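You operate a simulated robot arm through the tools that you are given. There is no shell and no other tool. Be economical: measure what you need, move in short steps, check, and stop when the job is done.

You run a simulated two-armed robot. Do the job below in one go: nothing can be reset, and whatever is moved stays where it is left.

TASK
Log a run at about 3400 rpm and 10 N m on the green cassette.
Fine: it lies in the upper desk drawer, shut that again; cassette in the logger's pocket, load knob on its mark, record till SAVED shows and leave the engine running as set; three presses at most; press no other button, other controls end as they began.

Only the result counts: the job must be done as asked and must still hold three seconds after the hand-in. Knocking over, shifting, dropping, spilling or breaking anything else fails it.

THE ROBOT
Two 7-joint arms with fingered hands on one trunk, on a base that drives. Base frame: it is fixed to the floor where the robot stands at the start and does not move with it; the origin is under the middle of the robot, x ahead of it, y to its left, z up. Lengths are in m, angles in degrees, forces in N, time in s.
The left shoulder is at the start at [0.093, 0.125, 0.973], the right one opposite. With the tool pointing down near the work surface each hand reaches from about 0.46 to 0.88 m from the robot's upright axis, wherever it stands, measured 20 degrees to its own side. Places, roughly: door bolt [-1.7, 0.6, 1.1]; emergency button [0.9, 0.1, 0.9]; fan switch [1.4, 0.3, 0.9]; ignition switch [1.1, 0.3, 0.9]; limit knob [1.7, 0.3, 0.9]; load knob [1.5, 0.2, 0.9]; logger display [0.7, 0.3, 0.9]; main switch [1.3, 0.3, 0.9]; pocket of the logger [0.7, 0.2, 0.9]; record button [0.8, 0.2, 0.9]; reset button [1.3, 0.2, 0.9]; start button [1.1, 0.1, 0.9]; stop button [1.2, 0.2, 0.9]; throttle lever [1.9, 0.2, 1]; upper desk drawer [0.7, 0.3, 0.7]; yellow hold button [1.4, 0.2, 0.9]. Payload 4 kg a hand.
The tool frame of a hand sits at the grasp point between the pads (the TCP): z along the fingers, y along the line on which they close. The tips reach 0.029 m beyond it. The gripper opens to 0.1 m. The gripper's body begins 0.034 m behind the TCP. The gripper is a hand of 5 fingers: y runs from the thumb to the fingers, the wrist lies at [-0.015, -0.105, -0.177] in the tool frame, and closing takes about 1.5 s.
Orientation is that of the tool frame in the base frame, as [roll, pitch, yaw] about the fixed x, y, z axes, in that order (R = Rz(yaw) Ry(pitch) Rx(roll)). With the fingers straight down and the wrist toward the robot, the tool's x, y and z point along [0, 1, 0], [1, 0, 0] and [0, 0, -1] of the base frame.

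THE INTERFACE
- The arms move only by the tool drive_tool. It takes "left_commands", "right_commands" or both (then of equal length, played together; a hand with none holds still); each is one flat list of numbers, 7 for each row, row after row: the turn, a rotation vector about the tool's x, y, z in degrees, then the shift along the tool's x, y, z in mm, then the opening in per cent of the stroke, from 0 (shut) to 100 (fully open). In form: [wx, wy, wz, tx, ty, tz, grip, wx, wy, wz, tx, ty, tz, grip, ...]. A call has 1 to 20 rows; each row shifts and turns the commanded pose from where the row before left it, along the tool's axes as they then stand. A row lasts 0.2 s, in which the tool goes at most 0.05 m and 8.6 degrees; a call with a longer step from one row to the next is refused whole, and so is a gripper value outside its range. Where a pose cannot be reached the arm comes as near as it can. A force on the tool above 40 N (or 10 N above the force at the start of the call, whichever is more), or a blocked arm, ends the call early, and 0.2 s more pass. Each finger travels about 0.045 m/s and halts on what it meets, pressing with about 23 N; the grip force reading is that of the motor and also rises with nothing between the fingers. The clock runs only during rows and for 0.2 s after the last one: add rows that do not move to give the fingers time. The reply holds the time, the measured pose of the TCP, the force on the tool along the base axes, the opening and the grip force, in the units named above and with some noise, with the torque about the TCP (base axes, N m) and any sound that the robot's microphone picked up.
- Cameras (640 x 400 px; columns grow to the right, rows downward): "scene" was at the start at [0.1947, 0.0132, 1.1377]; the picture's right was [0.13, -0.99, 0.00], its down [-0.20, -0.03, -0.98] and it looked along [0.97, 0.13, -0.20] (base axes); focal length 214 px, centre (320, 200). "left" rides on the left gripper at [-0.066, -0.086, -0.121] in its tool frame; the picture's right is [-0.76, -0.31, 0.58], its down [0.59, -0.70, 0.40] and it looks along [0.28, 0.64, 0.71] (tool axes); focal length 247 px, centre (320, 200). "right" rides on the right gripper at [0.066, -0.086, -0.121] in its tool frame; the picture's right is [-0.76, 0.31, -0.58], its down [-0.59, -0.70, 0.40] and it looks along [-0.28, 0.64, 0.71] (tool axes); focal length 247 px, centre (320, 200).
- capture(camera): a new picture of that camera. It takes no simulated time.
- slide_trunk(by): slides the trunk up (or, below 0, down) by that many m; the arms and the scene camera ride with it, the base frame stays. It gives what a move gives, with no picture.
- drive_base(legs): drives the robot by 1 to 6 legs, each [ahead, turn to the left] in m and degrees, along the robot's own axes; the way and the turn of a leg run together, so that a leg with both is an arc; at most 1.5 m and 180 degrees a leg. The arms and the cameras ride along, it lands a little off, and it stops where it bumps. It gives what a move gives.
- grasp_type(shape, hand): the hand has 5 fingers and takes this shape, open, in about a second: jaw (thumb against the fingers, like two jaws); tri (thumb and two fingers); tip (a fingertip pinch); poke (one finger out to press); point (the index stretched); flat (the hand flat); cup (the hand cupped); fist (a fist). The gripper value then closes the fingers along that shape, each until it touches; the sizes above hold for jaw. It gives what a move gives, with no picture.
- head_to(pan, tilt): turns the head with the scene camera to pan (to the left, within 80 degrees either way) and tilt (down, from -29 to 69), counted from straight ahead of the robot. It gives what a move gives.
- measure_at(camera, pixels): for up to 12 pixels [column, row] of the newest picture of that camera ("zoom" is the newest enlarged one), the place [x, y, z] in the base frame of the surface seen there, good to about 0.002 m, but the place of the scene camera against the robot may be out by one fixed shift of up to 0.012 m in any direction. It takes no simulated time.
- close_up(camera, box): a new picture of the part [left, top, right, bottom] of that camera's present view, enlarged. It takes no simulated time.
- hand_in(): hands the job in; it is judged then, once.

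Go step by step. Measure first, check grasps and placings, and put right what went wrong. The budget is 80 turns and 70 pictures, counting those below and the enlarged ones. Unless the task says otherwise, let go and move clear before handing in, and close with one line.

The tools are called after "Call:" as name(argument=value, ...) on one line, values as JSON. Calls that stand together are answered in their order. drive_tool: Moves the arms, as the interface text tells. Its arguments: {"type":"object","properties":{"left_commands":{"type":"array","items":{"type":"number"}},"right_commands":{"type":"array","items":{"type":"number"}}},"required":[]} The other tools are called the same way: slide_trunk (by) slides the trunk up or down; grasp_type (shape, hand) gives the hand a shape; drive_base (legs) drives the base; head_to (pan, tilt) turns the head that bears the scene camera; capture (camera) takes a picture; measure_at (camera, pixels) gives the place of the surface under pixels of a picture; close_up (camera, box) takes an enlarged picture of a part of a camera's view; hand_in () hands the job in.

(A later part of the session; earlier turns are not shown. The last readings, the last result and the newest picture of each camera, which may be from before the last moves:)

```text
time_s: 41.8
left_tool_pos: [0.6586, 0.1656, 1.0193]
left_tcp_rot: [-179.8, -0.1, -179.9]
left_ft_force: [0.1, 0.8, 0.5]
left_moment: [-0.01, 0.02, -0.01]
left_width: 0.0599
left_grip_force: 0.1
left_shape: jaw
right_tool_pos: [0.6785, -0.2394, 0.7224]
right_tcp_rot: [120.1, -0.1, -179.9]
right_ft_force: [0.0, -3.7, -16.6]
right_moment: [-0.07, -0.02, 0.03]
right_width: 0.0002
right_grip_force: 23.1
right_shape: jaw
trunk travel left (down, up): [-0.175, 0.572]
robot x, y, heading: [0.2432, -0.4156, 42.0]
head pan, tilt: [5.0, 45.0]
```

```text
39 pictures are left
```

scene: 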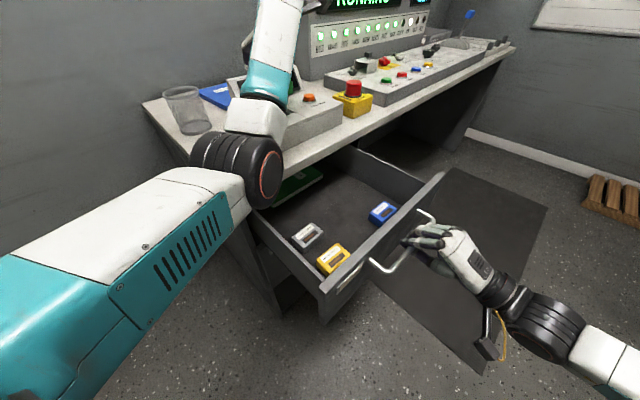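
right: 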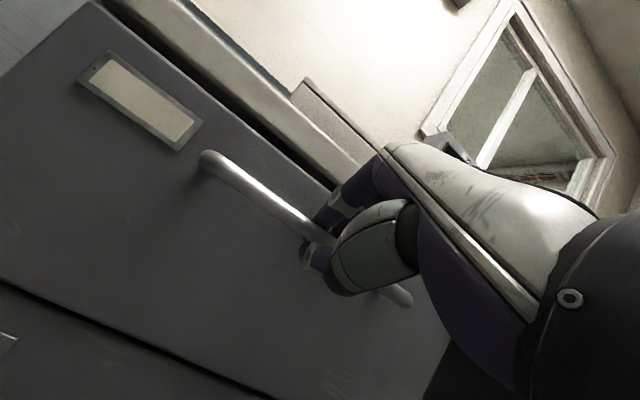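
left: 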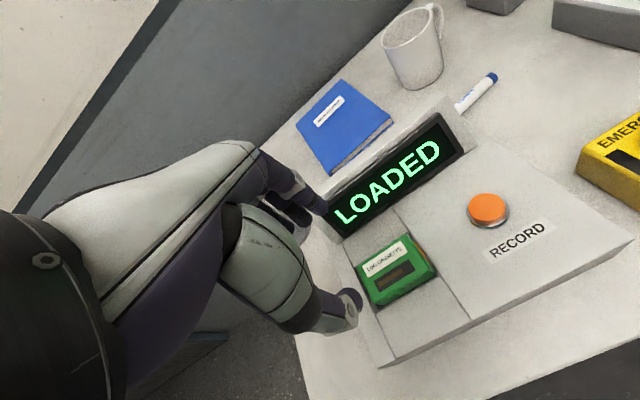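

The display shows LOADED. I close the drawer with the right hand that still holds the handle.

Call:
drive_tool(right_commands=[0, 0, 0, 0, 10, 17.3, 0, 0, 0, 0, 0, 10, 17.3, 0, 0, 0, 0, 0, 10, 17.3, 0, 0, 0, 0, 0, 10, 17.3, 0, 0, 0, 0, 0, 10, 17.3, 0, 0, 0, 0, 0, 10, 17.3, 0, 0, 0, 0, 0, 10, 17.3, 0, 0, 0, 0, 0, 10, 17.3, 0, 0, 0, 0, 0, 10, 17.3, 0, 0, 0, 0, 0, 10, 17.3, 0, 0, 0, 0, 0, 8, 13.8, 0, 0, 0, 0, 0, 6, 10.4, 0, 0, 0, 0, 0, 4, 7, 0, 0, 0, 0, 0, 0, 0, 0])

Call:
capture(camera="right")

Call:
capture(camera="scene")

```text
time_s: 44.8
left_tool_pos: [0.6588, 0.1666, 1.0175]
left_tcp_rot: [-179.9, -0.1, -179.8]
left_ft_force: [-0.3, -0.1, -0.5]
left_moment: [-0.02, -0.01, -0.03]
left_width: 0.0598
left_grip_force: 0.1
left_shape: jaw
right_tool_pos: [0.677, -0.004, 0.7221]
right_tcp_rot: [120.1, -0.1, -179.9]
right_ft_force: [-5.5, -0.2, -14.5]
right_moment: [-0.03, 0.02, 0.07]
right_width: 0.0
right_grip_force: 23.2
right_shape: jaw
trunk travel left (down, up): [-0.175, 0.572]
robot x, y, heading: [0.2447, -0.4233, 41.8]
head pan, tilt: [5.0, 45.0]
```

```text
38 pictures are left
```

right: 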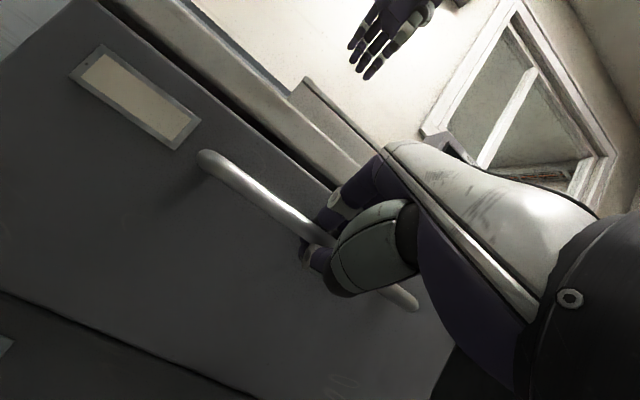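

```text
37 pictures are left
```

scene: 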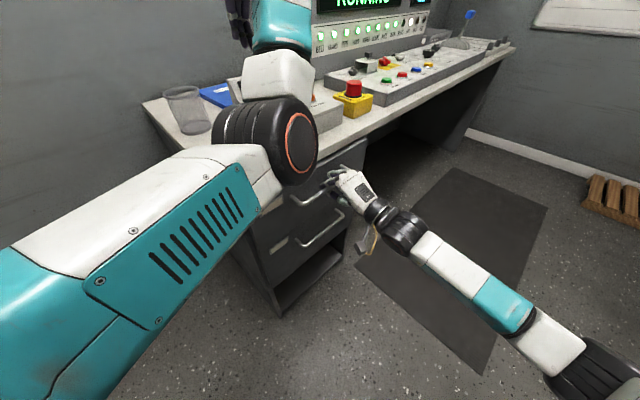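

The drawer appears shut (same view as before opening). I release the handle, back off, and verify.

Call:
drive_tool(right_commands=[0, 0, 0, 0, 0, 0, 55, 0, 0, 0, 0, 0, 0, 55, 0, 0, 0, 0, 0, 0, 55, 0, 0, 0, 0, 0, 0, 55, 0, 0, 0, 0, 0, 0, 55, 0, 0, 0, 0, 0, 0, 55, 0, 0, 0, 0, -10, -17.3, 55, 0, 0, 0, 0, -10, -17.3, 55, 0, 0, 0, 0, -15, -26, 55, 0, 0, 0, 0, -15, -26, 55, 0, 0, 0, 0, -15, -26, 55])

Call:
capture(camera="right")

Call:
measure_at(camera="right", pixels=[[240, 210], [270, 228], [280, 268], [240, 170], [120, 340]])

```text
time_s: 47.2
left_tool_pos: [0.6577, 0.1661, 1.019]
left_tcp_rot: [-179.9, 0.0, -179.9]
left_ft_force: [0.4, 0.5, 0.7]
left_moment: [0.02, -0.02, -0.02]
left_width: 0.06
left_grip_force: 0.0
left_shape: jaw
right_tool_pos: [0.6776, -0.1359, 0.7238]
right_tcp_rot: [120.1, 0.0, -180.0]
right_ft_force: [-0.4, 0.2, 1.0]
right_moment: [0.06, 0.03, 0.0]
right_width: 0.0547
right_grip_force: 0.1
right_shape: jaw
trunk travel left (down, up): [-0.175, 0.572]
robot x, y, heading: [0.2427, -0.4198, 41.8]
head pan, tilt: [5.0, 45.0]
```

```text
36 pictures are left
```

right: 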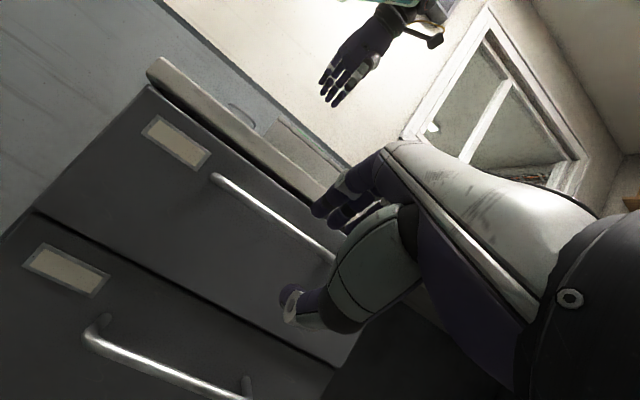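

```text
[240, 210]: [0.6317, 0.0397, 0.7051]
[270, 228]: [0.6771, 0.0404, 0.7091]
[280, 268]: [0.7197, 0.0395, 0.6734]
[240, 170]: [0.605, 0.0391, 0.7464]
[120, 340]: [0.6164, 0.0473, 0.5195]
```

The upper drawer face is at y≈0.0397 versus 0.0473 for the lower one: it's still ~7 mm open. I close the hand and push the face just above the handle.

Call:
drive_tool(right_commands=[0, 0, 0, 0, 0, 0, 0, 0, 0, 0, 0, 0, 0, 0, 0, 0, 0, 0, 0, 0, 0, 0, 0, 0, 0, 20, 0, 0, 0, 0, 0, 0, 20, 0, 0, 0, 0, 0, 0, 20, 16, 0, 0, 0, 0, 0, 22, 20, 0, 0, 0, 0, 0, 22, 22, 0, 0, 0, 0, 0, 22, 22, 0, 0, 0, 0, 0, 18, 22, 0])

Call:
capture(camera="right")

```text
time_s: 49.6
left_tool_pos: [0.6589, 0.1614, 1.0208]
left_tcp_rot: [179.9, 0.0, 179.9]
left_ft_force: [0.5, 0.4, 0.4]
left_moment: [0.01, 0.06, 0.0]
left_width: 0.0599
left_grip_force: 0.0
left_shape: jaw
right_tool_pos: [0.6771, 0.0229, 0.7986]
right_tcp_rot: [119.9, 0.0, -179.9]
right_ft_force: [-5.6, -27.7, 3.1]
right_moment: [-0.28, 0.08, 0.13]
right_width: 0.0002
right_grip_force: 22.6
right_shape: jaw
trunk travel left (down, up): [-0.175, 0.572]
robot x, y, heading: [0.2431, -0.4244, 42.1]
head pan, tilt: [5.0, 45.0]
stopped in row 10 (right hand): the force on the tool passed its limit at 49 N (the readings are from after the stop); the commanded pose is now the measured one
```

```text
35 pictures are left
```

right: 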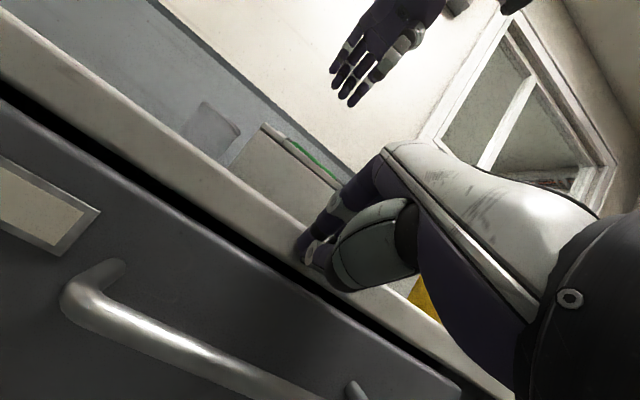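

I pushed too high and met the desk edge (row slip). I back off 33 mm, drop 36 mm, then push the drawer face.

Call:
drive_tool(right_commands=[0, 0, 0, 0, -16.5, -28.6, 0, 0, 0, 0, 0, -31.2, 18, 0, 0, 0, 0, 0, 0, 0, 0, 0, 0, 0, 0, 4, 6.9, 0, 0, 0, 0, 0, 4, 6.9, 0, 0, 0, 0, 0, 4, 6.9, 0, 0, 0, 0, 0, 2.5, 4.3, 0, 0, 0, 0, 0, 2.5, 4.3, 0, 0, 0, 0, 0, 2, 3.5, 0, 0, 0, 0, 0, 2, 3.5, 0])

Call:
capture(camera="right")

```text
time_s: 51.5
left_tool_pos: [0.6597, 0.1606, 1.0211]
left_tcp_rot: [179.9, 0.0, 179.9]
left_ft_force: [-0.9, -0.2, -0.3]
left_moment: [-0.01, 0.05, -0.01]
left_width: 0.0598
left_grip_force: 0.0
left_shape: jaw
right_tool_pos: [0.6785, 0.0234, 0.7615]
right_tcp_rot: [119.9, -0.1, 180.0]
right_ft_force: [-3.7, -23.9, 3.3]
right_moment: [-0.17, 0.02, 0.13]
right_width: 0.0001
right_grip_force: 23.4
right_shape: jaw
trunk travel left (down, up): [-0.175, 0.572]
robot x, y, heading: [0.2435, -0.4225, 41.6]
head pan, tilt: [5.0, 45.0]
stopped in row 9 (right hand): the force on the tool passed its limit at 45 N (the readings are from after the stop); the commanded pose is now the measured one
```

```text
34 pictures are left
```

right: 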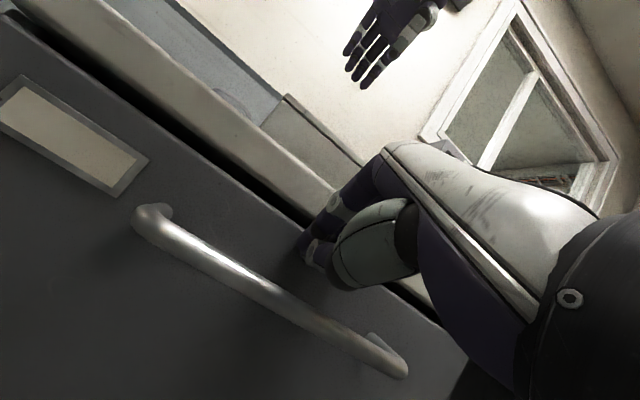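

It stopped hard with the tip at y≈0.048, so the drawer is fully shut. I back off and verify.

Call:
drive_tool(right_commands=[0, 0, 0, 0, -5, -8.7, 0, 0, 0, 0, 0, -15, -26, 0, 0, 0, 0, 0, -20, -34.6, 0, 0, 0, 0, 0, -20, -34.6, 0, 0, 0, 0, 0, -20, -34.6, 0])

Call:
capture(camera="right")

Call:
measure_at(camera="right", pixels=[[240, 170], [250, 230], [140, 330], [60, 280], [100, 170]])

```text
time_s: 52.7
left_tool_pos: [0.6588, 0.1638, 1.0192]
left_tcp_rot: [179.9, 0.0, 179.8]
left_ft_force: [0.4, -0.7, -0.4]
left_moment: [-0.01, -0.01, 0.02]
left_width: 0.0599
left_grip_force: 0.2
left_shape: jaw
right_tool_pos: [0.6789, -0.133, 0.7607]
right_tcp_rot: [120.1, -0.1, -179.9]
right_ft_force: [-0.5, 1.1, -0.6]
right_moment: [0.0, 0.03, 0.03]
right_width: 0.0
right_grip_force: 22.7
right_shape: jaw
trunk travel left (down, up): [-0.175, 0.572]
robot x, y, heading: [0.2409, -0.4188, 42.3]
head pan, tilt: [5.0, 45.0]
```

```text
33 pictures are left
```

right: 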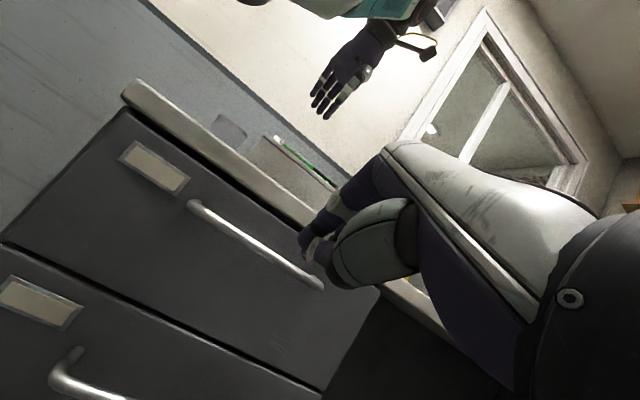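

```text
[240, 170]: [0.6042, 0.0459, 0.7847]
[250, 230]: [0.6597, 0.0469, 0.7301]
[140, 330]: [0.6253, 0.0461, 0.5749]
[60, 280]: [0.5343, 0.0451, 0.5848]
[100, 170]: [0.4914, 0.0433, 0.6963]
```

The drawer is now flush (0.046 vs 0.046). I raise and tuck both arms before driving along the desk.

Call:
drive_tool(left_commands=[0, 0, 8, 0, 0, -32, 100, 0, 0, 8, 0, 0, -32, 100, 0, 0, 8, 0, 0, -32, 100, 0, 0, 8, 0, 0, -32, 100, 0, 0, 8, 0, 0, -32, 100, 0, 0, 8, 0, 0, -32, 100, 0, 0, 0, 0, -39, 0, 100, 0, 0, 0, 0, -39, 0, 100, 0, 0, 0, 0, -39, 0, 100, 0, 0, 0, 0, -39, 0, 100], right_commands=[0, 0, 0, -2, 35, -30, 0, 0, 0, 0, -2, 35, -30, 0, 0, 0, 0, -2, 35, -30, 0, 0, 0, 0, -2, 35, -30, 0, 0, 0, 0, -2, 35, -30, 0, 0, 0, 0, -2, 35, -30, 0, 0, 0, 0, -2, 35, -30, 0, 0, 0, 0, -2, 35, -30, 0, 0, 0, 0, -2, 35, -30, 0, 0, 0, 0, -2, 35, -30, 0])

Call:
drive_tool(left_commands=[0, 0, 0, 0, -39, 0, 100, 0, 0, 0, 0, -39, 0, 100, 0, 0, 0, 0, -39, 0, 100, 0, 0, 0, 0, 0, 0, 100, 0, 0, 0, 0, 0, 0, 100, 0, 0, 0, 0, 0, 0, 100, 0, 0, 0, 0, 0, 0, 100, 0, 0, 0, 0, 0, 0, 100, 0, 0, 0, 0, 0, 0, 100, 0, 0, 0, 0, 0, 0, 100, 0, 0, 0, 0, 0, 0, 100, 0, 0, 0, 0, 0, 0, 100, 0, 0, 0, 0, 0, 0, 100, 0, 0, 0, 0, 0, 0, 100], right_commands=[7.5, 0, 0, 0, 0, 0, 0, 7.5, 0, 0, 0, 0, 0, 0, 7.5, 0, 0, 0, 0, 0, 0, 7.5, 0, 0, 0, 0, 0, 0, 7.5, 0, 0, 0, 0, 0, 0, 7.5, 0, 0, 0, 0, 0, 0, 7.5, 0, 0, 0, 0, 0, 0, 7.5, 0, 0, 0, 0, 0, 0, 0, 0, 8, 0, 0, 0, 0, 0, 0, 8, 0, 0, 0, 0, 0, 0, 8, 0, 0, 0, 0, 0, 0, 8, 0, 0, 0, 0, 0, 0, 8, 0, 0, 0, 0, 0, 0, 8, 0, 0, 0, 0])

Call:
capture(camera="left")

```text
time_s: 54.9
left_tool_pos: [0.5665, 0.1165, 1.2505]
left_tcp_rot: [179.9, 0.1, 131.9]
left_ft_force: [0.3, -0.5, 0.3]
left_moment: [0.01, -0.01, 0.01]
left_width: 0.1
left_grip_force: 0.0
left_shape: jaw
left hand out of reach, approached as far as the arm can: row 8, 9, 10
right_tool_pos: [0.6968, -0.2184, 1.2163]
right_tcp_rot: [120.1, 0.0, 179.8]
right_ft_force: [0.9, -0.1, 0.1]
right_moment: [0.01, -0.02, 0.0]
right_width: 0.0001
right_grip_force: 23.1
right_shape: jaw
trunk travel left (down, up): [-0.175, 0.572]
robot x, y, heading: [0.2424, -0.4219, 41.9]
head pan, tilt: [5.0, 45.0]
```

```text
time_s: 57.9
left_tool_pos: [0.5046, 0.1218, 1.2761]
left_tcp_rot: [-178.8, 1.3, 133.3]
left_ft_force: [-0.5, 0.2, -0.5]
left_moment: [0.04, 0.03, 0.0]
left_width: 0.1
left_grip_force: 0.0
left_shape: jaw
left hand out of reach, approached as far as the arm can: row 1, 2, 3
right_tool_pos: [0.6993, -0.2193, 1.2155]
right_tcp_rot: [-180.0, -0.1, 131.9]
right_ft_force: [0.1, -0.1, 0.4]
right_moment: [-0.02, 0.0, -0.01]
right_width: 0.0002
right_grip_force: 22.9
right_shape: jaw
trunk travel left (down, up): [-0.175, 0.572]
robot x, y, heading: [0.2446, -0.419, 41.9]
head pan, tilt: [5.0, 45.0]
```

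```text
32 pictures are left
```

left: 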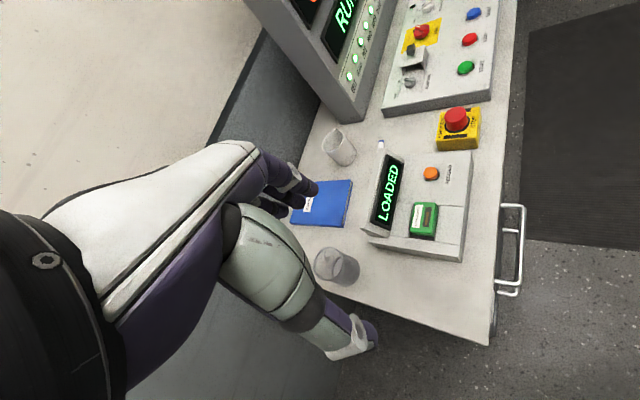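

LOADED remains, arms tucked. I drive along the aisle and face the load knob.

Call:
drive_base(legs=[[0, -40], [0.87, 0], [0, 42]])

Call:
head_to(pan=10, tilt=25)

Call:
capture(camera="scene")

Call:
capture(camera="left")

```text
time_s: 66.4
left_tool_pos: [1.3799, 0.1346, 1.2855]
left_tcp_rot: [-179.7, 0.0, 133.3]
left_ft_force: [0.0, 0.8, 0.2]
left_moment: [0.0, -0.02, -0.04]
left_width: 0.1
left_grip_force: 0.1
left_shape: jaw
right_tool_pos: [1.5722, -0.1842, 1.2143]
right_tcp_rot: [-180.0, 0.0, 133.5]
right_ft_force: [-0.6, 0.3, -0.7]
right_moment: [0.03, 0.0, -0.01]
right_width: 0.0
right_grip_force: 23.0
right_shape: jaw
trunk travel left (down, up): [-0.175, 0.572]
robot x, y, heading: [1.1242, -0.3986, 43.6]
head pan, tilt: [5.0, 45.0]
```

```text
time_s: 67.2
left_tool_pos: [1.3806, 0.1345, 1.2841]
left_tcp_rot: [-179.7, 0.1, 133.3]
left_ft_force: [-0.1, 0.0, -0.4]
left_moment: [0.04, 0.03, 0.02]
left_width: 0.1
left_grip_force: 0.2
left_shape: jaw
right_tool_pos: [1.572, -0.1859, 1.2144]
right_tcp_rot: [-179.9, -0.1, 133.5]
right_ft_force: [-0.2, 1.0, 0.4]
right_moment: [-0.01, 0.03, 0.0]
right_width: 0.0
right_grip_force: 22.8
right_shape: jaw
trunk travel left (down, up): [-0.175, 0.572]
robot x, y, heading: [1.1201, -0.3995, 43.4]
head pan, tilt: [10.0, 25.0]
```

```text
31 pictures are left
```

scene: 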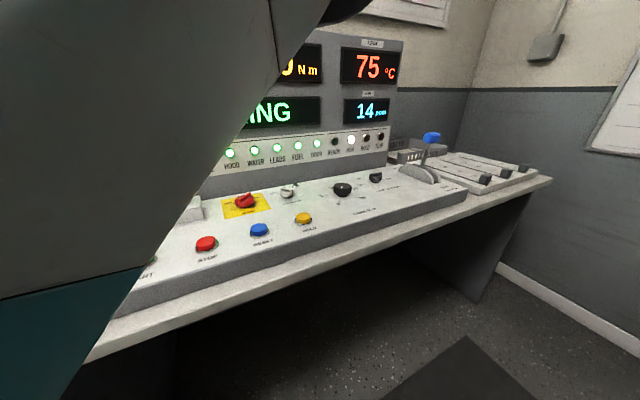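

```text
30 pictures are left
```

left: 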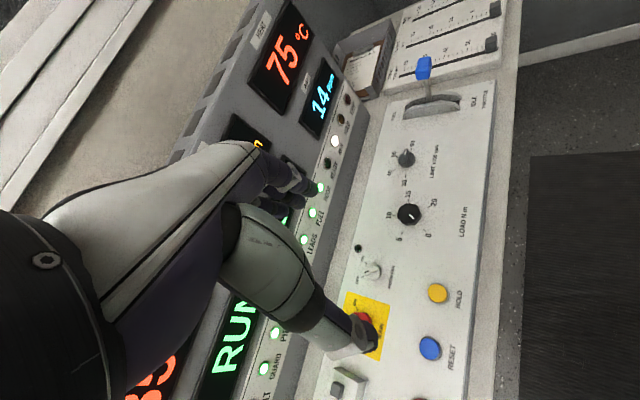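

The load knob is at left-camera (409,214). I take close-ups of the knob scale and the indicator lamps.

Call:
close_up(camera="left", box=[360, 140, 488, 220])

Call:
measure_at(camera="zoom", pixels=[[245, 370], [243, 385], [290, 372], [205, 370], [330, 330], [165, 375]])

Call:
close_up(camera="left", box=[365, 170, 461, 250])

Call:
measure_at(camera="zoom", pixels=[[290, 290], [240, 290], [350, 290], [300, 240], [170, 290], [220, 430], [400, 410], [430, 210]])

Call:
close_up(camera="scene", box=[220, 30, 412, 150])

```text
5.00 times, centred on (424, 180) of left
```

zoom: 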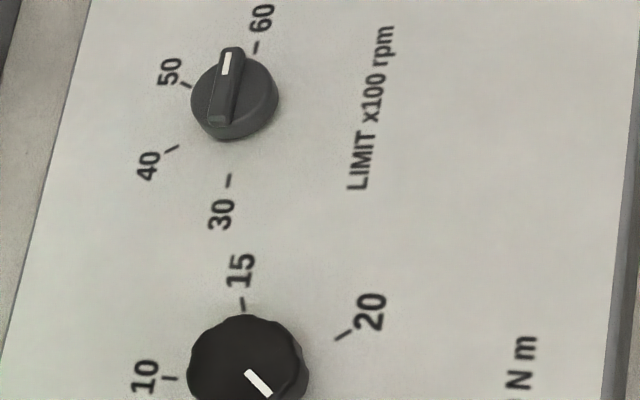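

```text
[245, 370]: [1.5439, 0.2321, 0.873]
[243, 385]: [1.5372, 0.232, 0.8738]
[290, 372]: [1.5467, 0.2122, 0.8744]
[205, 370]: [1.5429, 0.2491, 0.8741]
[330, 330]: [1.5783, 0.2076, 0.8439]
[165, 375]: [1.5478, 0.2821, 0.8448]
```

```text
5.00 times, centred on (413, 210) of left
```

zoom: 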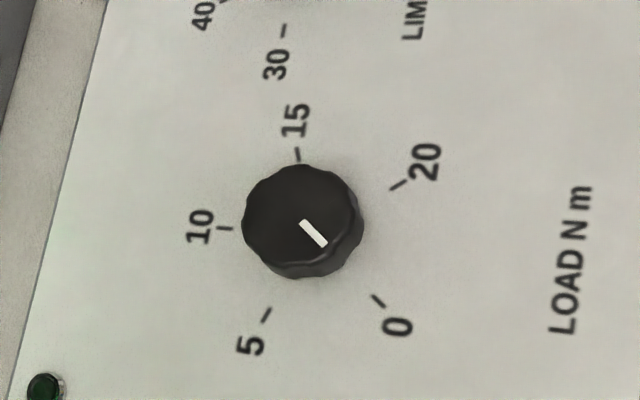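

```text
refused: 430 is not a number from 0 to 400
```

```text
3.33 times, centred on (316, 90) of scene
```

zoom: 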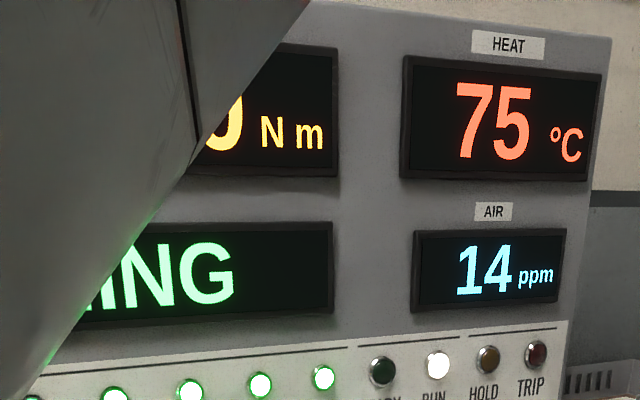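

The scale runs 0 (lower-left for an operator) clockwise to 10 at 12 o'clock; the knob is at 0, so I need about 135° clockwise. I check knob and monitor positions first.

Call:
measure_at(camera="left", pixels=[[409, 214], [404, 213], [414, 214], [409, 208], [409, 220], [312, 213], [350, 180], [345, 115], [380, 150], [300, 100]])

Call:
drive_tool(left_commands=[0, 0, -8.5, 0, 0, 0, 70, 0, 0, -8.5, 0, 0, 0, 70, 0, 0, -8.5, 0, 0, 0, 70, 0, 0, -8.5, 0, 0, 0, 70])

```text
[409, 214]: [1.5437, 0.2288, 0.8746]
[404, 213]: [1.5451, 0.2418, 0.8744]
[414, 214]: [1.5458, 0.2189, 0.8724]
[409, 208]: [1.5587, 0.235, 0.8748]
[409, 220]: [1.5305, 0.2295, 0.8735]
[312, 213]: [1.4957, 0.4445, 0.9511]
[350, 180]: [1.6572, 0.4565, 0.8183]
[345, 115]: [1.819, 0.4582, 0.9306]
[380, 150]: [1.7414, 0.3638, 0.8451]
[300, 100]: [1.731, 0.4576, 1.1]
```

```text
time_s: 68.2
left_tool_pos: [1.3819, 0.1395, 1.2891]
left_tcp_rot: [-179.8, -0.1, 167.4]
left_ft_force: [-0.4, 0.4, 0.5]
left_moment: [0.01, 0.01, 0.01]
left_width: 0.07
left_grip_force: 0.0
left_shape: jaw
left hand out of reach, approached as far as the arm can: row 1, 3
right_tool_pos: [1.5712, -0.1848, 1.2145]
right_tcp_rot: [-179.9, 0.1, 133.5]
right_ft_force: [0.3, 0.1, -1.2]
right_moment: [-0.01, -0.02, -0.02]
right_width: 0.0002
right_grip_force: 23.2
right_shape: jaw
trunk travel left (down, up): [-0.175, 0.572]
robot x, y, heading: [1.1224, -0.3981, 43.4]
head pan, tilt: [10.0, 25.0]
```

The knob centre is (1.544,0.231), top 0.874; the monitor is well behind (y≥0.44). I move the hand over it.

Call:
drive_tool(left_commands=[0, 0, 0, -17.3, 15.6, 36, 70, 0, 0, 0, -17.3, 15.6, 36, 70, 0, 0, 0, -17.3, 15.6, 36, 70, 0, 0, 0, -17.3, 15.6, 36, 70, 0, 0, 0, -17.3, 15.6, 36, 70, 0, 0, 0, -17.3, 15.6, 36, 70, 0, 0, 0, -17.3, 15.6, 36, 70, 0, 0, 0, -17.3, 15.6, 36, 70])

Call:
capture(camera="left")

```text
time_s: 70.0
left_tool_pos: [1.5451, 0.235, 1.0012]
left_tcp_rot: [-179.8, -0.1, 167.4]
left_ft_force: [0.5, 0.1, -0.2]
left_moment: [0.01, 0.01, -0.01]
left_width: 0.0702
left_grip_force: 0.0
left_shape: jaw
left hand out of reach, approached as far as the arm can: row 1
right_tool_pos: [1.5735, -0.1842, 1.2148]
right_tcp_rot: [-179.9, 0.0, 133.6]
right_ft_force: [-1.0, 0.7, -1.4]
right_moment: [-0.02, -0.04, 0.05]
right_width: 0.0
right_grip_force: 22.9
right_shape: jaw
trunk travel left (down, up): [-0.175, 0.572]
robot x, y, heading: [1.1218, -0.3973, 43.6]
head pan, tilt: [10.0, 25.0]
```

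```text
26 pictures are left
```

left: 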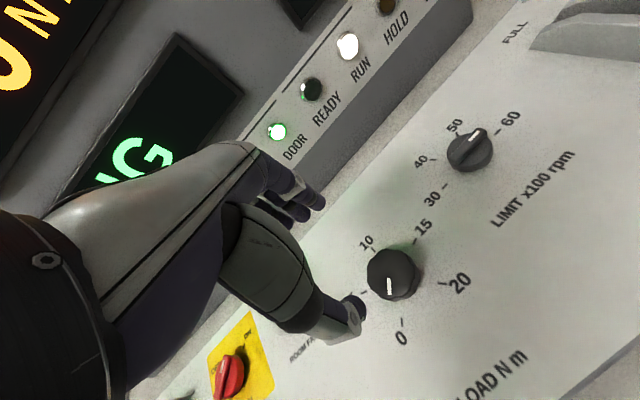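

I refine the knob centre from this closer view.

Call:
measure_at(camera="left", pixels=[[394, 268], [370, 268], [415, 265], [395, 252], [388, 285], [388, 295], [455, 283], [373, 250], [403, 320]])

```text
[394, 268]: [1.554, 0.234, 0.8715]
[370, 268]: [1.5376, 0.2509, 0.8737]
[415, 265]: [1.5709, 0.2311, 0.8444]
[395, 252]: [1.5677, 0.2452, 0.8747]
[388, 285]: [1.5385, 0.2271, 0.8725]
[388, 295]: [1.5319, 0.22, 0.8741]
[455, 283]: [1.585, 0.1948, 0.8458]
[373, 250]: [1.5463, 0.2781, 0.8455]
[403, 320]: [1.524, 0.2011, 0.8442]
```

The centre is about (1.546,0.233). I descend around the knob and grip it.

Call:
drive_tool(left_commands=[0, 0, 0, -1, -2, 24, 70, 0, 0, 0, 0, 0, 24, 70, 0, 0, 0, 0, 0, 24, 70, 0, 0, 0, 0, 0, 24, 70, 0, 0, 0, 0, 0, 24, 70, 0, 0, 0, 0, 0, 0, 20, 0, 0, 0, 0, 0, 0, 20, 0, 0, 0, 0, 0, 0, 20, 0, 0, 0, 0, 0, 0, 20, 0, 0, 0, 0, 0, 0, 20, 0, 0, 0, 0, 0, 0, 20])

Call:
capture(camera="left")

```text
time_s: 72.5
left_tool_pos: [1.543, 0.2328, 0.8808]
left_tcp_rot: [-179.7, 0.0, 167.3]
left_ft_force: [-1.6, -2.6, -1.7]
left_moment: [-0.1, 0.06, 0.01]
left_width: 0.044
left_grip_force: 23.0
left_shape: jaw
right_tool_pos: [1.5728, -0.1849, 1.2139]
right_tcp_rot: [-179.9, 0.1, 133.5]
right_ft_force: [-0.2, 0.0, 0.0]
right_moment: [0.01, 0.01, -0.01]
right_width: 0.0
right_grip_force: 22.6
right_shape: jaw
trunk travel left (down, up): [-0.175, 0.572]
robot x, y, heading: [1.1247, -0.3965, 43.3]
head pan, tilt: [10.0, 25.0]
```

```text
25 pictures are left
```

left: 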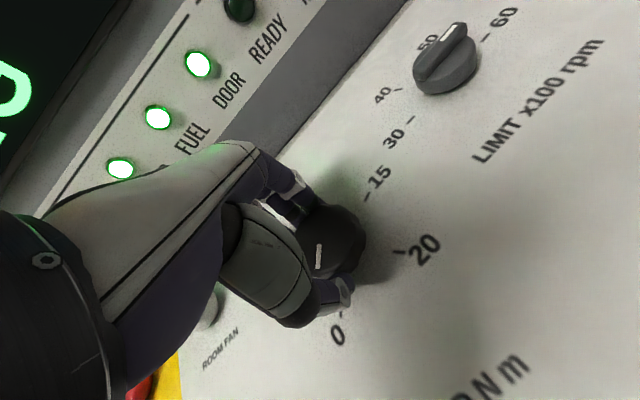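

The knob is gripped (44 mm). I turn it clockwise 67°.

Call:
drive_tool(left_commands=[0, 0, 8.4, 0, 0, 0, 20, 0, 0, 8.4, 0, 0, 0, 20, 0, 0, 8.4, 0, 0, 0, 20, 0, 0, 8.4, 0, 0, 0, 20, 0, 0, 8.4, 0, 0, 0, 20, 0, 0, 8.4, 0, 0, 0, 20, 0, 0, 8.4, 0, 0, 0, 20, 0, 0, 8.4, 0, 0, 0, 20, 0, 0, 0, 0, 0, 0, 20])

Call:
capture(camera="left")

```text
time_s: 74.5
left_tool_pos: [1.5446, 0.2346, 0.8816]
left_tcp_rot: [-179.8, 0.2, 100.1]
left_ft_force: [0.4, 13.3, 0.8]
left_moment: [0.29, -0.23, 0.12]
left_width: 0.0438
left_grip_force: 22.9
left_shape: jaw
right_tool_pos: [1.5735, -0.1836, 1.2142]
right_tcp_rot: [-179.9, -0.1, 133.5]
right_ft_force: [0.2, -0.7, -0.4]
right_moment: [0.01, -0.01, 0.02]
right_width: 0.0002
right_grip_force: 23.3
right_shape: jaw
trunk travel left (down, up): [-0.175, 0.572]
robot x, y, heading: [1.1247, -0.3984, 43.2]
head pan, tilt: [10.0, 25.0]
```

```text
24 pictures are left
```

left: 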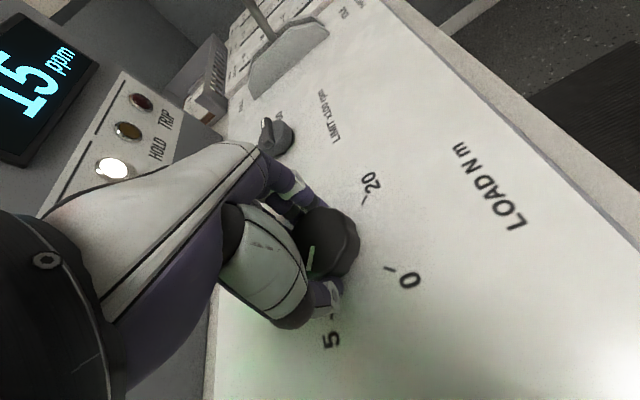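

The knob turned with the hand to about 5. I open, turn back 67° and regrip.

Call:
drive_tool(left_commands=[0, 0, 0, 0, 0, 0, 72, 0, 0, 0, 0, 0, 0, 72, 0, 0, 0, 0, 0, 0, 72, 0, 0, 0, 0, 0, -15, 72, 0, 0, -8.4, 0, 0, 0, 72, 0, 0, -8.4, 0, 0, 0, 72, 0, 0, -8.4, 0, 0, 0, 72, 0, 0, -8.4, 0, 0, 0, 72, 0, 0, -8.4, 0, 0, 0, 72, 0, 0, -8.4, 0, 0, 0, 72, 0, 0, -8.4, 0, 0, 0, 72, 0, 0, -8.4, 0, 0, 0, 72, 0, 0, 0, 0, 0, 15, 72, 0, 0, 0, 0, 0, 0, 20, 0, 0, 0, 0, 0, 0, 20, 0, 0, 0, 0, 0, 0, 20, 0, 0, 0, 0, 0, 0, 20, 0, 0, 0, 0, 0, 0, 20, 0, 0, 0, 0, 0, 0, 20])

Call:
capture(camera="left")

```text
time_s: 78.5
left_tool_pos: [1.5437, 0.2333, 0.8828]
left_tcp_rot: [-179.7, -0.2, 167.4]
left_ft_force: [-2.1, -2.7, -0.9]
left_moment: [-0.03, 0.05, -0.03]
left_width: 0.0434
left_grip_force: 23.2
left_shape: jaw
right_tool_pos: [1.5728, -0.1838, 1.2129]
right_tcp_rot: [-179.8, 0.0, 133.4]
right_ft_force: [-0.4, 0.3, -0.5]
right_moment: [0.01, 0.0, 0.02]
right_width: 0.0001
right_grip_force: 22.5
right_shape: jaw
trunk travel left (down, up): [-0.175, 0.572]
robot x, y, heading: [1.1244, -0.4001, 43.2]
head pan, tilt: [10.0, 25.0]
```

```text
23 pictures are left
```

left: 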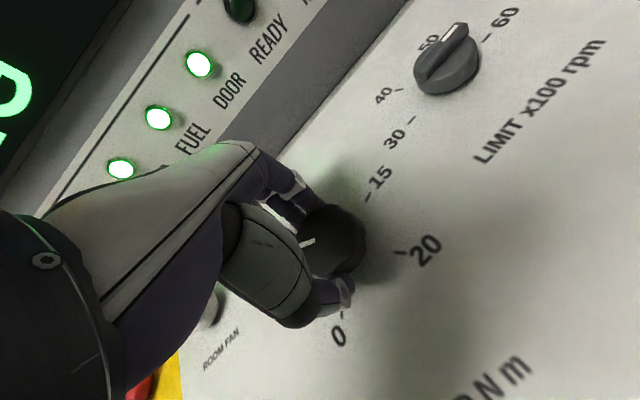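

The pointer is now toward 5. I turn another 67°.

Call:
drive_tool(left_commands=[0, 0, 8.4, 0, 0, 0, 20, 0, 0, 8.4, 0, 0, 0, 20, 0, 0, 8.4, 0, 0, 0, 20, 0, 0, 8.4, 0, 0, 0, 20, 0, 0, 8.4, 0, 0, 0, 20, 0, 0, 8.4, 0, 0, 0, 20, 0, 0, 8.4, 0, 0, 0, 20, 0, 0, 8.4, 0, 0, 0, 20, 0, 0, 0, 0, 0, 0, 20, 0, 0, 0, 0, 0, 0, 72, 0, 0, 0, 0, 0, 0, 72, 0, 0, 0, 0, 0, 0, 72, 0, 0, 0, 0, 0, 0, 72, 0, 0, 0, 0, 0, -40, 72, 0, 0, 0, 0, 0, -40, 72, 0, 0, 0, 0, 0, -40, 72])

Call:
capture(camera="left")

Call:
capture(camera="scene")

```text
time_s: 81.8
left_tool_pos: [1.5425, 0.2355, 1.0001]
left_tcp_rot: [-179.6, 0.3, 100.2]
left_ft_force: [0.5, 1.1, 0.7]
left_moment: [-0.08, -0.02, -0.01]
left_width: 0.0718
left_grip_force: 0.0
left_shape: jaw
right_tool_pos: [1.5724, -0.1836, 1.2125]
right_tcp_rot: [-179.8, 0.2, 133.5]
right_ft_force: [-0.3, 0.7, -0.7]
right_moment: [-0.07, -0.03, -0.03]
right_width: 0.0
right_grip_force: 23.1
right_shape: jaw
trunk travel left (down, up): [-0.175, 0.572]
robot x, y, heading: [1.1224, -0.3972, 43.6]
head pan, tilt: [10.0, 25.0]
```

```text
22 pictures are left
```

left: 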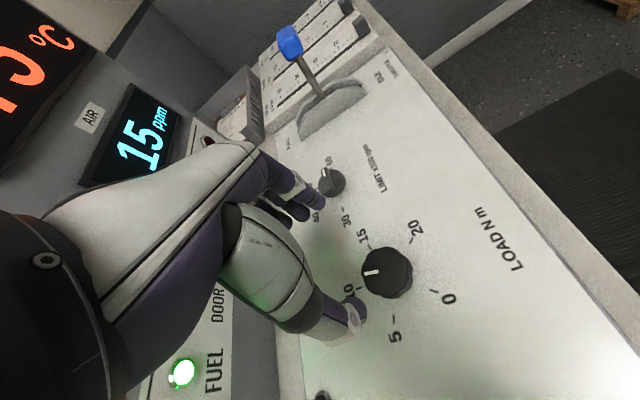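

```text
21 pictures are left
```

scene: 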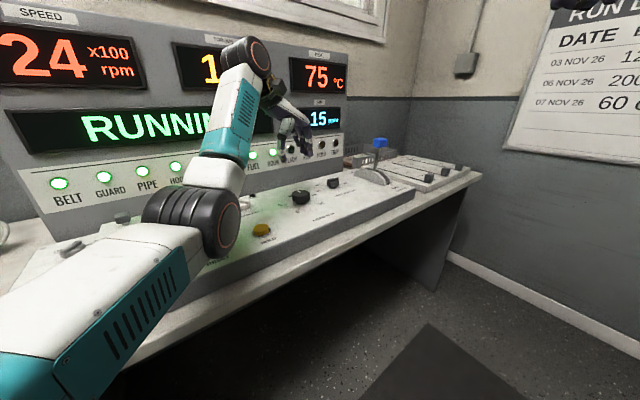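

With 10 N m set the speed dropped to 24×100 rpm. I raise the left hand clear and look again at displays, knob and throttle.

Call:
drive_tool(left_commands=[0, 0, 4, 0, -20, -30, 72, 0, 0, 4, 0, -20, -30, 72, 0, 0, 4, 0, -20, -30, 72, 0, 0, 4, 0, -20, -30, 72])

Call:
close_up(camera="scene", box=[0, 10, 400, 260])

Call:
close_up(camera="left", box=[220, 0, 460, 300])

```text
time_s: 82.8
left_tool_pos: [1.4615, 0.228, 1.1246]
left_tcp_rot: [-179.9, 0.2, 84.0]
left_ft_force: [0.6, -0.2, 0.5]
left_moment: [0.05, 0.02, 0.01]
left_width: 0.0714
left_grip_force: 0.0
left_shape: jaw
right_tool_pos: [1.5716, -0.1853, 1.2153]
right_tcp_rot: [-180.0, -0.1, 133.4]
right_ft_force: [-0.7, 0.0, 0.2]
right_moment: [-0.02, -0.01, 0.02]
right_width: 0.0001
right_grip_force: 22.7
right_shape: jaw
trunk travel left (down, up): [-0.175, 0.572]
robot x, y, heading: [1.1206, -0.3965, 43.6]
head pan, tilt: [10.0, 25.0]
```

```text
1.60 times, centred on (200, 135) of scene
```

zoom: 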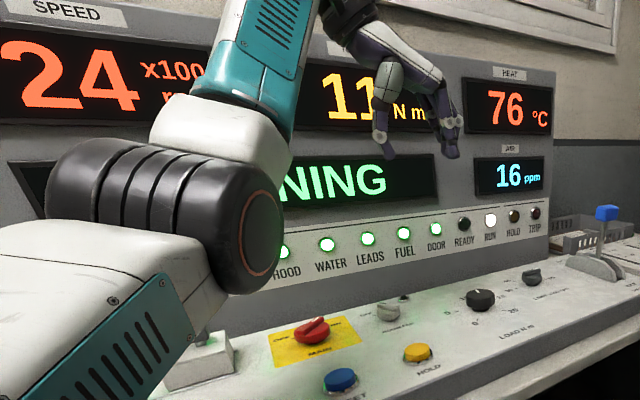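

```text
1.33 times, centred on (340, 150) of left
```

zoom: 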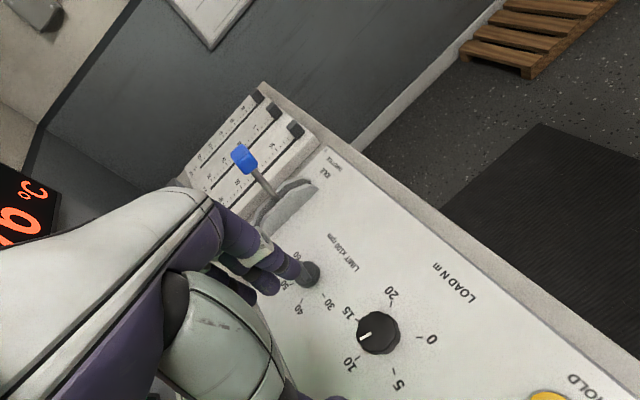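

Now 24×100 rpm and 11 N m: the throttle will have to go up, and the knob may be slightly past 10. I look closely at the knob.

Call:
close_up(camera="left", box=[460, 205, 556, 265])

Call:
close_up(camera="left", box=[460, 215, 540, 275])

```text
6.67 times, centred on (508, 235) of left
```

zoom: 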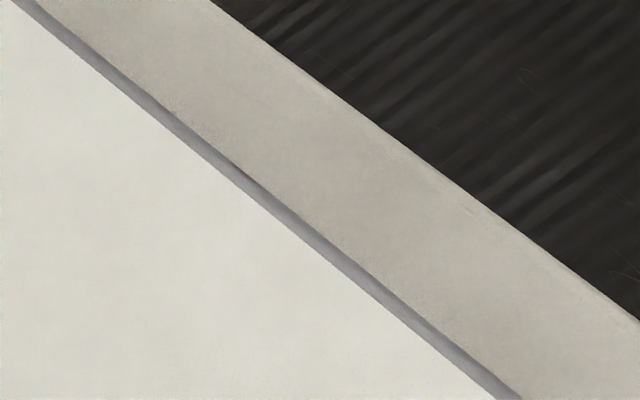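

```text
6.67 times, centred on (500, 245) of left
```

zoom: 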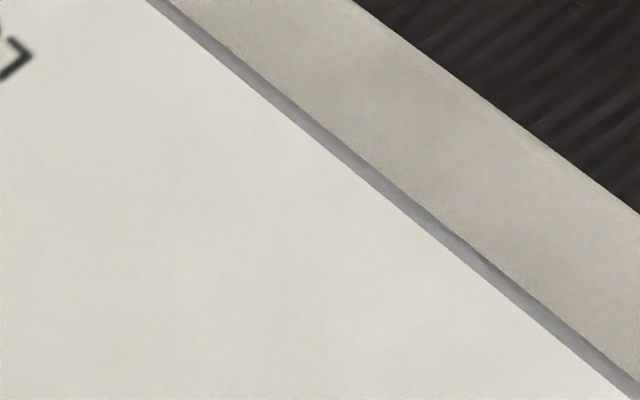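

The knob is actually at about (383,248) of the left view.

Call:
close_up(camera="left", box=[344, 220, 424, 270])

Call:
measure_at(camera="left", pixels=[[383, 246], [374, 249], [365, 270]])

```text
8.00 times, centred on (384, 245) of left
```

zoom: 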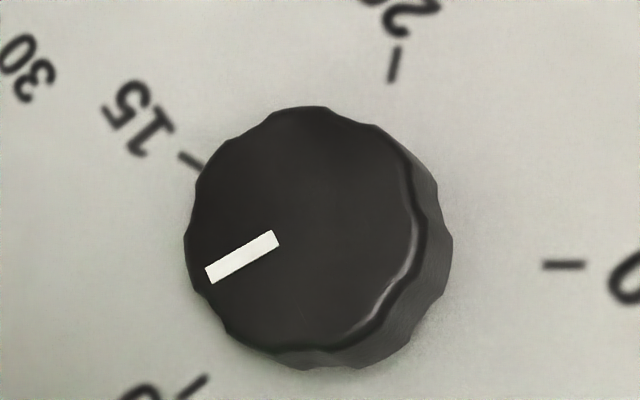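

```text
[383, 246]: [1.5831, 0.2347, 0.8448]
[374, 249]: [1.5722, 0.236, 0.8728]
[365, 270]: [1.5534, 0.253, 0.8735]
```

I measure pointer ends and ticks on this enlarged view.

Call:
measure_at(camera="zoom", pixels=[[274, 238], [210, 275], [192, 387], [188, 160], [394, 65], [563, 265], [300, 110], [300, 340], [190, 225], [405, 235]])

```text
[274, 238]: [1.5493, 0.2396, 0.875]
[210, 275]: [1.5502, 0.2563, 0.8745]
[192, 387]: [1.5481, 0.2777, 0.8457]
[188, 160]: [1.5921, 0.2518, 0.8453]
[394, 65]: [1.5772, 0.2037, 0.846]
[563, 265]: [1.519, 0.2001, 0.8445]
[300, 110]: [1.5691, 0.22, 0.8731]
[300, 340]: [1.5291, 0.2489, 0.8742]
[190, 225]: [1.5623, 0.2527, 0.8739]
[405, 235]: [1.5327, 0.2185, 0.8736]
```

The knob points within a few degrees of the 10 tick, good. Next is the throttle: I raise the left hand and drive 0.36 m further.

Call:
drive_tool(left_commands=[0, 0, 0, 0, 0, -40, 72, 0, 0, 0, 0, 0, -40, 72])

Call:
drive_base(legs=[[0, -43], [0.36, 0], [0, 43]])

Call:
head_to(pan=20, tilt=20)

Call:
capture(camera="scene")

Call:
capture(camera="left")

```text
time_s: 83.5
left_tool_pos: [1.4583, 0.2247, 1.1888]
left_tcp_rot: [-179.9, 0.2, 84.1]
left_ft_force: [1.0, 0.1, -0.4]
left_moment: [0.0, 0.01, 0.0]
left_width: 0.0717
left_grip_force: 0.1
left_shape: jaw
left hand out of reach, approached as far as the arm can: row 2
right_tool_pos: [1.5728, -0.1839, 1.2143]
right_tcp_rot: [-179.9, 0.0, 133.5]
right_ft_force: [0.1, 0.7, -0.2]
right_moment: [0.01, 0.02, 0.0]
right_width: 0.0
right_grip_force: 22.8
right_shape: jaw
trunk travel left (down, up): [-0.175, 0.572]
robot x, y, heading: [1.1234, -0.3995, 43.1]
head pan, tilt: [10.0, 25.0]
```

```text
time_s: 89.8
left_tool_pos: [1.8089, 0.2338, 1.1877]
left_tcp_rot: [-179.7, 0.1, 85.1]
left_ft_force: [-0.6, 0.1, 0.8]
left_moment: [-0.04, 0.0, -0.01]
left_width: 0.0715
left_grip_force: 0.2
left_shape: jaw
right_tool_pos: [1.9302, -0.1725, 1.2138]
right_tcp_rot: [-179.8, 0.0, 134.3]
right_ft_force: [0.4, 0.6, -0.1]
right_moment: [0.0, 0.02, -0.01]
right_width: 0.0
right_grip_force: 23.0
right_shape: jaw
trunk travel left (down, up): [-0.175, 0.572]
robot x, y, heading: [1.4863, -0.3929, 44.1]
head pan, tilt: [10.0, 25.0]
```

```text
time_s: 90.6
left_tool_pos: [1.8093, 0.2341, 1.1892]
left_tcp_rot: [-179.8, 0.2, 85.0]
left_ft_force: [-0.4, -0.6, -0.1]
left_moment: [0.03, 0.0, -0.01]
left_width: 0.0717
left_grip_force: 0.0
left_shape: jaw
right_tool_pos: [1.9301, -0.1722, 1.214]
right_tcp_rot: [-179.9, 0.0, 134.4]
right_ft_force: [0.3, -1.2, 0.5]
right_moment: [-0.04, 0.02, -0.02]
right_width: 0.0
right_grip_force: 23.5
right_shape: jaw
trunk travel left (down, up): [-0.175, 0.572]
robot x, y, heading: [1.4815, -0.392, 44.4]
head pan, tilt: [20.0, 20.0]
```

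```text
15 pictures are left
```

scene: 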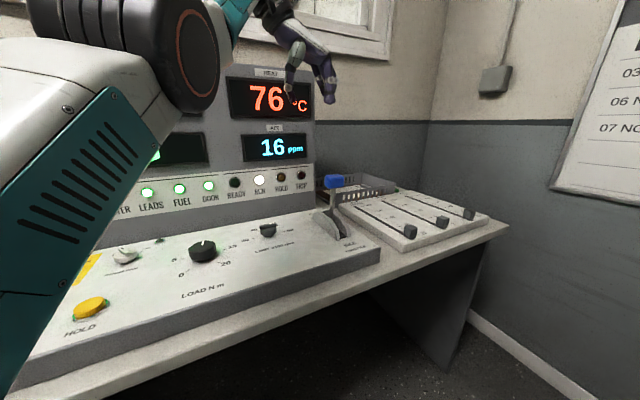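

```text
14 pictures are left
```

left: 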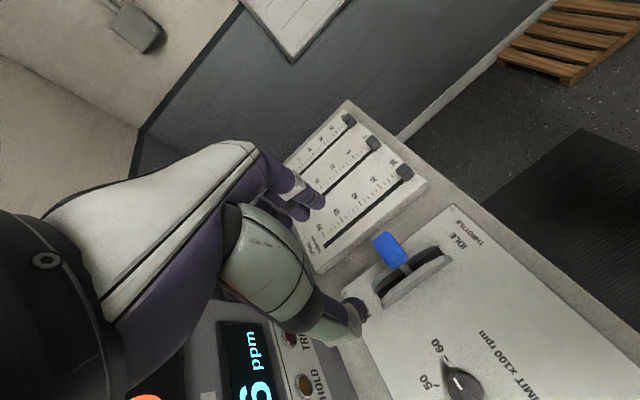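

Only 14 pictures are left, so I measure thriftily: lever knob at left-camera (390,250), its slot and the marks.

Call:
measure_at(camera="left", pixels=[[390, 250], [377, 242], [395, 235], [405, 255], [386, 263], [406, 270], [385, 300], [447, 258], [412, 280], [465, 245], [355, 318]])

Call:
measure_at(camera="scene", pixels=[[334, 181], [325, 181], [343, 181], [334, 175], [334, 187], [330, 205], [335, 228], [270, 98]])

```text
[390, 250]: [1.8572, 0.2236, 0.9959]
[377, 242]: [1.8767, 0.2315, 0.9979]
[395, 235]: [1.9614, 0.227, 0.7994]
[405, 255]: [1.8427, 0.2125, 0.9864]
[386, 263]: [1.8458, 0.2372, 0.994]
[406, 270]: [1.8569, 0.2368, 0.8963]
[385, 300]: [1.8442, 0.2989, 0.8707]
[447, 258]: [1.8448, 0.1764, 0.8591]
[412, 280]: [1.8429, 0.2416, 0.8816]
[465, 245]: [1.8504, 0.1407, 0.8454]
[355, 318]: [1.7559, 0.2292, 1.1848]
```

```text
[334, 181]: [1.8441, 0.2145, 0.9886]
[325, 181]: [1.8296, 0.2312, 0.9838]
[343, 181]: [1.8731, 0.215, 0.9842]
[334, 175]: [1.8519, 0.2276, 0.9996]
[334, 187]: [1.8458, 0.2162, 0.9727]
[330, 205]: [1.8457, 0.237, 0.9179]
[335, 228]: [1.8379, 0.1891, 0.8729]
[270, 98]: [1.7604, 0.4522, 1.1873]
```

The lever's blue grip is centred near (1.860,0.224,0.986), leaning about 8° to the IDLE (-y) side. I bring the left hand above it with the fingers closing along x.

Call:
drive_tool(left_commands=[0, 0, -5, 0, 0, 0, 72, 0, 0, 0, -2.5, 12.7, 32, 72, 0, 0, 0, -2.5, 12.7, 32, 72, 0, 0, 0, -2.5, 12.7, 32, 72, 0, 0, 0, -2.5, 12.7, 32, 72, 0, 0, 0, 0, 0, 0, 72])

```text
time_s: 92.0
left_tool_pos: [1.8843, 0.261, 1.089]
left_tcp_rot: [-179.8, 0.2, 89.9]
left_ft_force: [0.2, 0.9, 0.3]
left_moment: [0.01, -0.05, 0.0]
left_width: 0.0718
left_grip_force: 0.1
left_shape: jaw
left hand out of reach, approached as far as the arm can: row 1, 2, 3, 4, 5
right_tool_pos: [1.9293, -0.1722, 1.2151]
right_tcp_rot: [-179.9, 0.0, 134.3]
right_ft_force: [0.1, -0.3, 0.2]
right_moment: [0.01, -0.01, -0.03]
right_width: 0.0
right_grip_force: 23.1
right_shape: jaw
trunk travel left (down, up): [-0.175, 0.572]
robot x, y, heading: [1.4839, -0.3931, 44.2]
head pan, tilt: [20.0, 20.0]
```

The pose is just beyond reach at this height. I lower 30 mm (still above the lever) and re-read.

Call:
drive_tool(left_commands=[0, 0, 0, 0, 0, 15, 72, 0, 0, 0, 0, 0, 15, 72, 0, 0, 0, 0, 0, 0, 72])

```text
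time_s: 92.8
left_tool_pos: [1.8927, 0.2707, 1.0635]
left_tcp_rot: [-179.8, 0.3, 89.9]
left_ft_force: [-0.5, 0.5, -0.1]
left_moment: [0.0, -0.01, 0.02]
left_width: 0.0716
left_grip_force: 0.0
left_shape: jaw
left hand out of reach, approached as far as the arm can: row 1, 2
right_tool_pos: [1.9315, -0.1737, 1.2142]
right_tcp_rot: [-179.9, 0.1, 134.4]
right_ft_force: [-0.7, -0.1, 0.9]
right_moment: [0.05, 0.02, 0.0]
right_width: 0.0001
right_grip_force: 21.9
right_shape: jaw
trunk travel left (down, up): [-0.175, 0.572]
robot x, y, heading: [1.4792, -0.3931, 44.4]
head pan, tilt: [20.0, 20.0]
```

The hand is pushed outward, so the robot stands slightly too close. I back the base up 0.08 m.

Call:
drive_base(legs=[[-0.08, 0]])

Call:
drive_tool(left_commands=[0, 0, 0, 0, 0, 0, 72])

```text
time_s: 93.8
left_tool_pos: [1.8312, 0.2125, 1.0666]
left_tcp_rot: [-179.8, 0.1, 90.1]
left_ft_force: [-0.3, 0.1, 0.9]
left_moment: [0.04, 0.0, 0.05]
left_width: 0.0718
left_grip_force: 0.0
left_shape: jaw
right_tool_pos: [1.8697, -0.2306, 1.2162]
right_tcp_rot: [179.9, 0.0, 134.6]
right_ft_force: [-0.5, -0.8, -0.7]
right_moment: [-0.01, -0.03, 0.0]
right_width: 0.0
right_grip_force: 22.5
right_shape: jaw
trunk travel left (down, up): [-0.175, 0.572]
robot x, y, heading: [1.4228, -0.4496, 44.6]
head pan, tilt: [20.0, 20.0]
```

```text
time_s: 94.2
left_tool_pos: [1.8323, 0.2128, 1.0644]
left_tcp_rot: [-179.7, 0.3, 90.1]
left_ft_force: [0.2, 0.2, 0.3]
left_moment: [-0.01, 0.0, 0.01]
left_width: 0.0715
left_grip_force: 0.1
left_shape: jaw
right_tool_pos: [1.8704, -0.2296, 1.214]
right_tcp_rot: [179.9, 0.0, 134.6]
right_ft_force: [-0.2, 0.0, 0.6]
right_moment: [-0.01, 0.01, 0.01]
right_width: 0.0002
right_grip_force: 23.2
right_shape: jaw
trunk travel left (down, up): [-0.175, 0.572]
robot x, y, heading: [1.4238, -0.45, 44.4]
head pan, tilt: [20.0, 20.0]
```

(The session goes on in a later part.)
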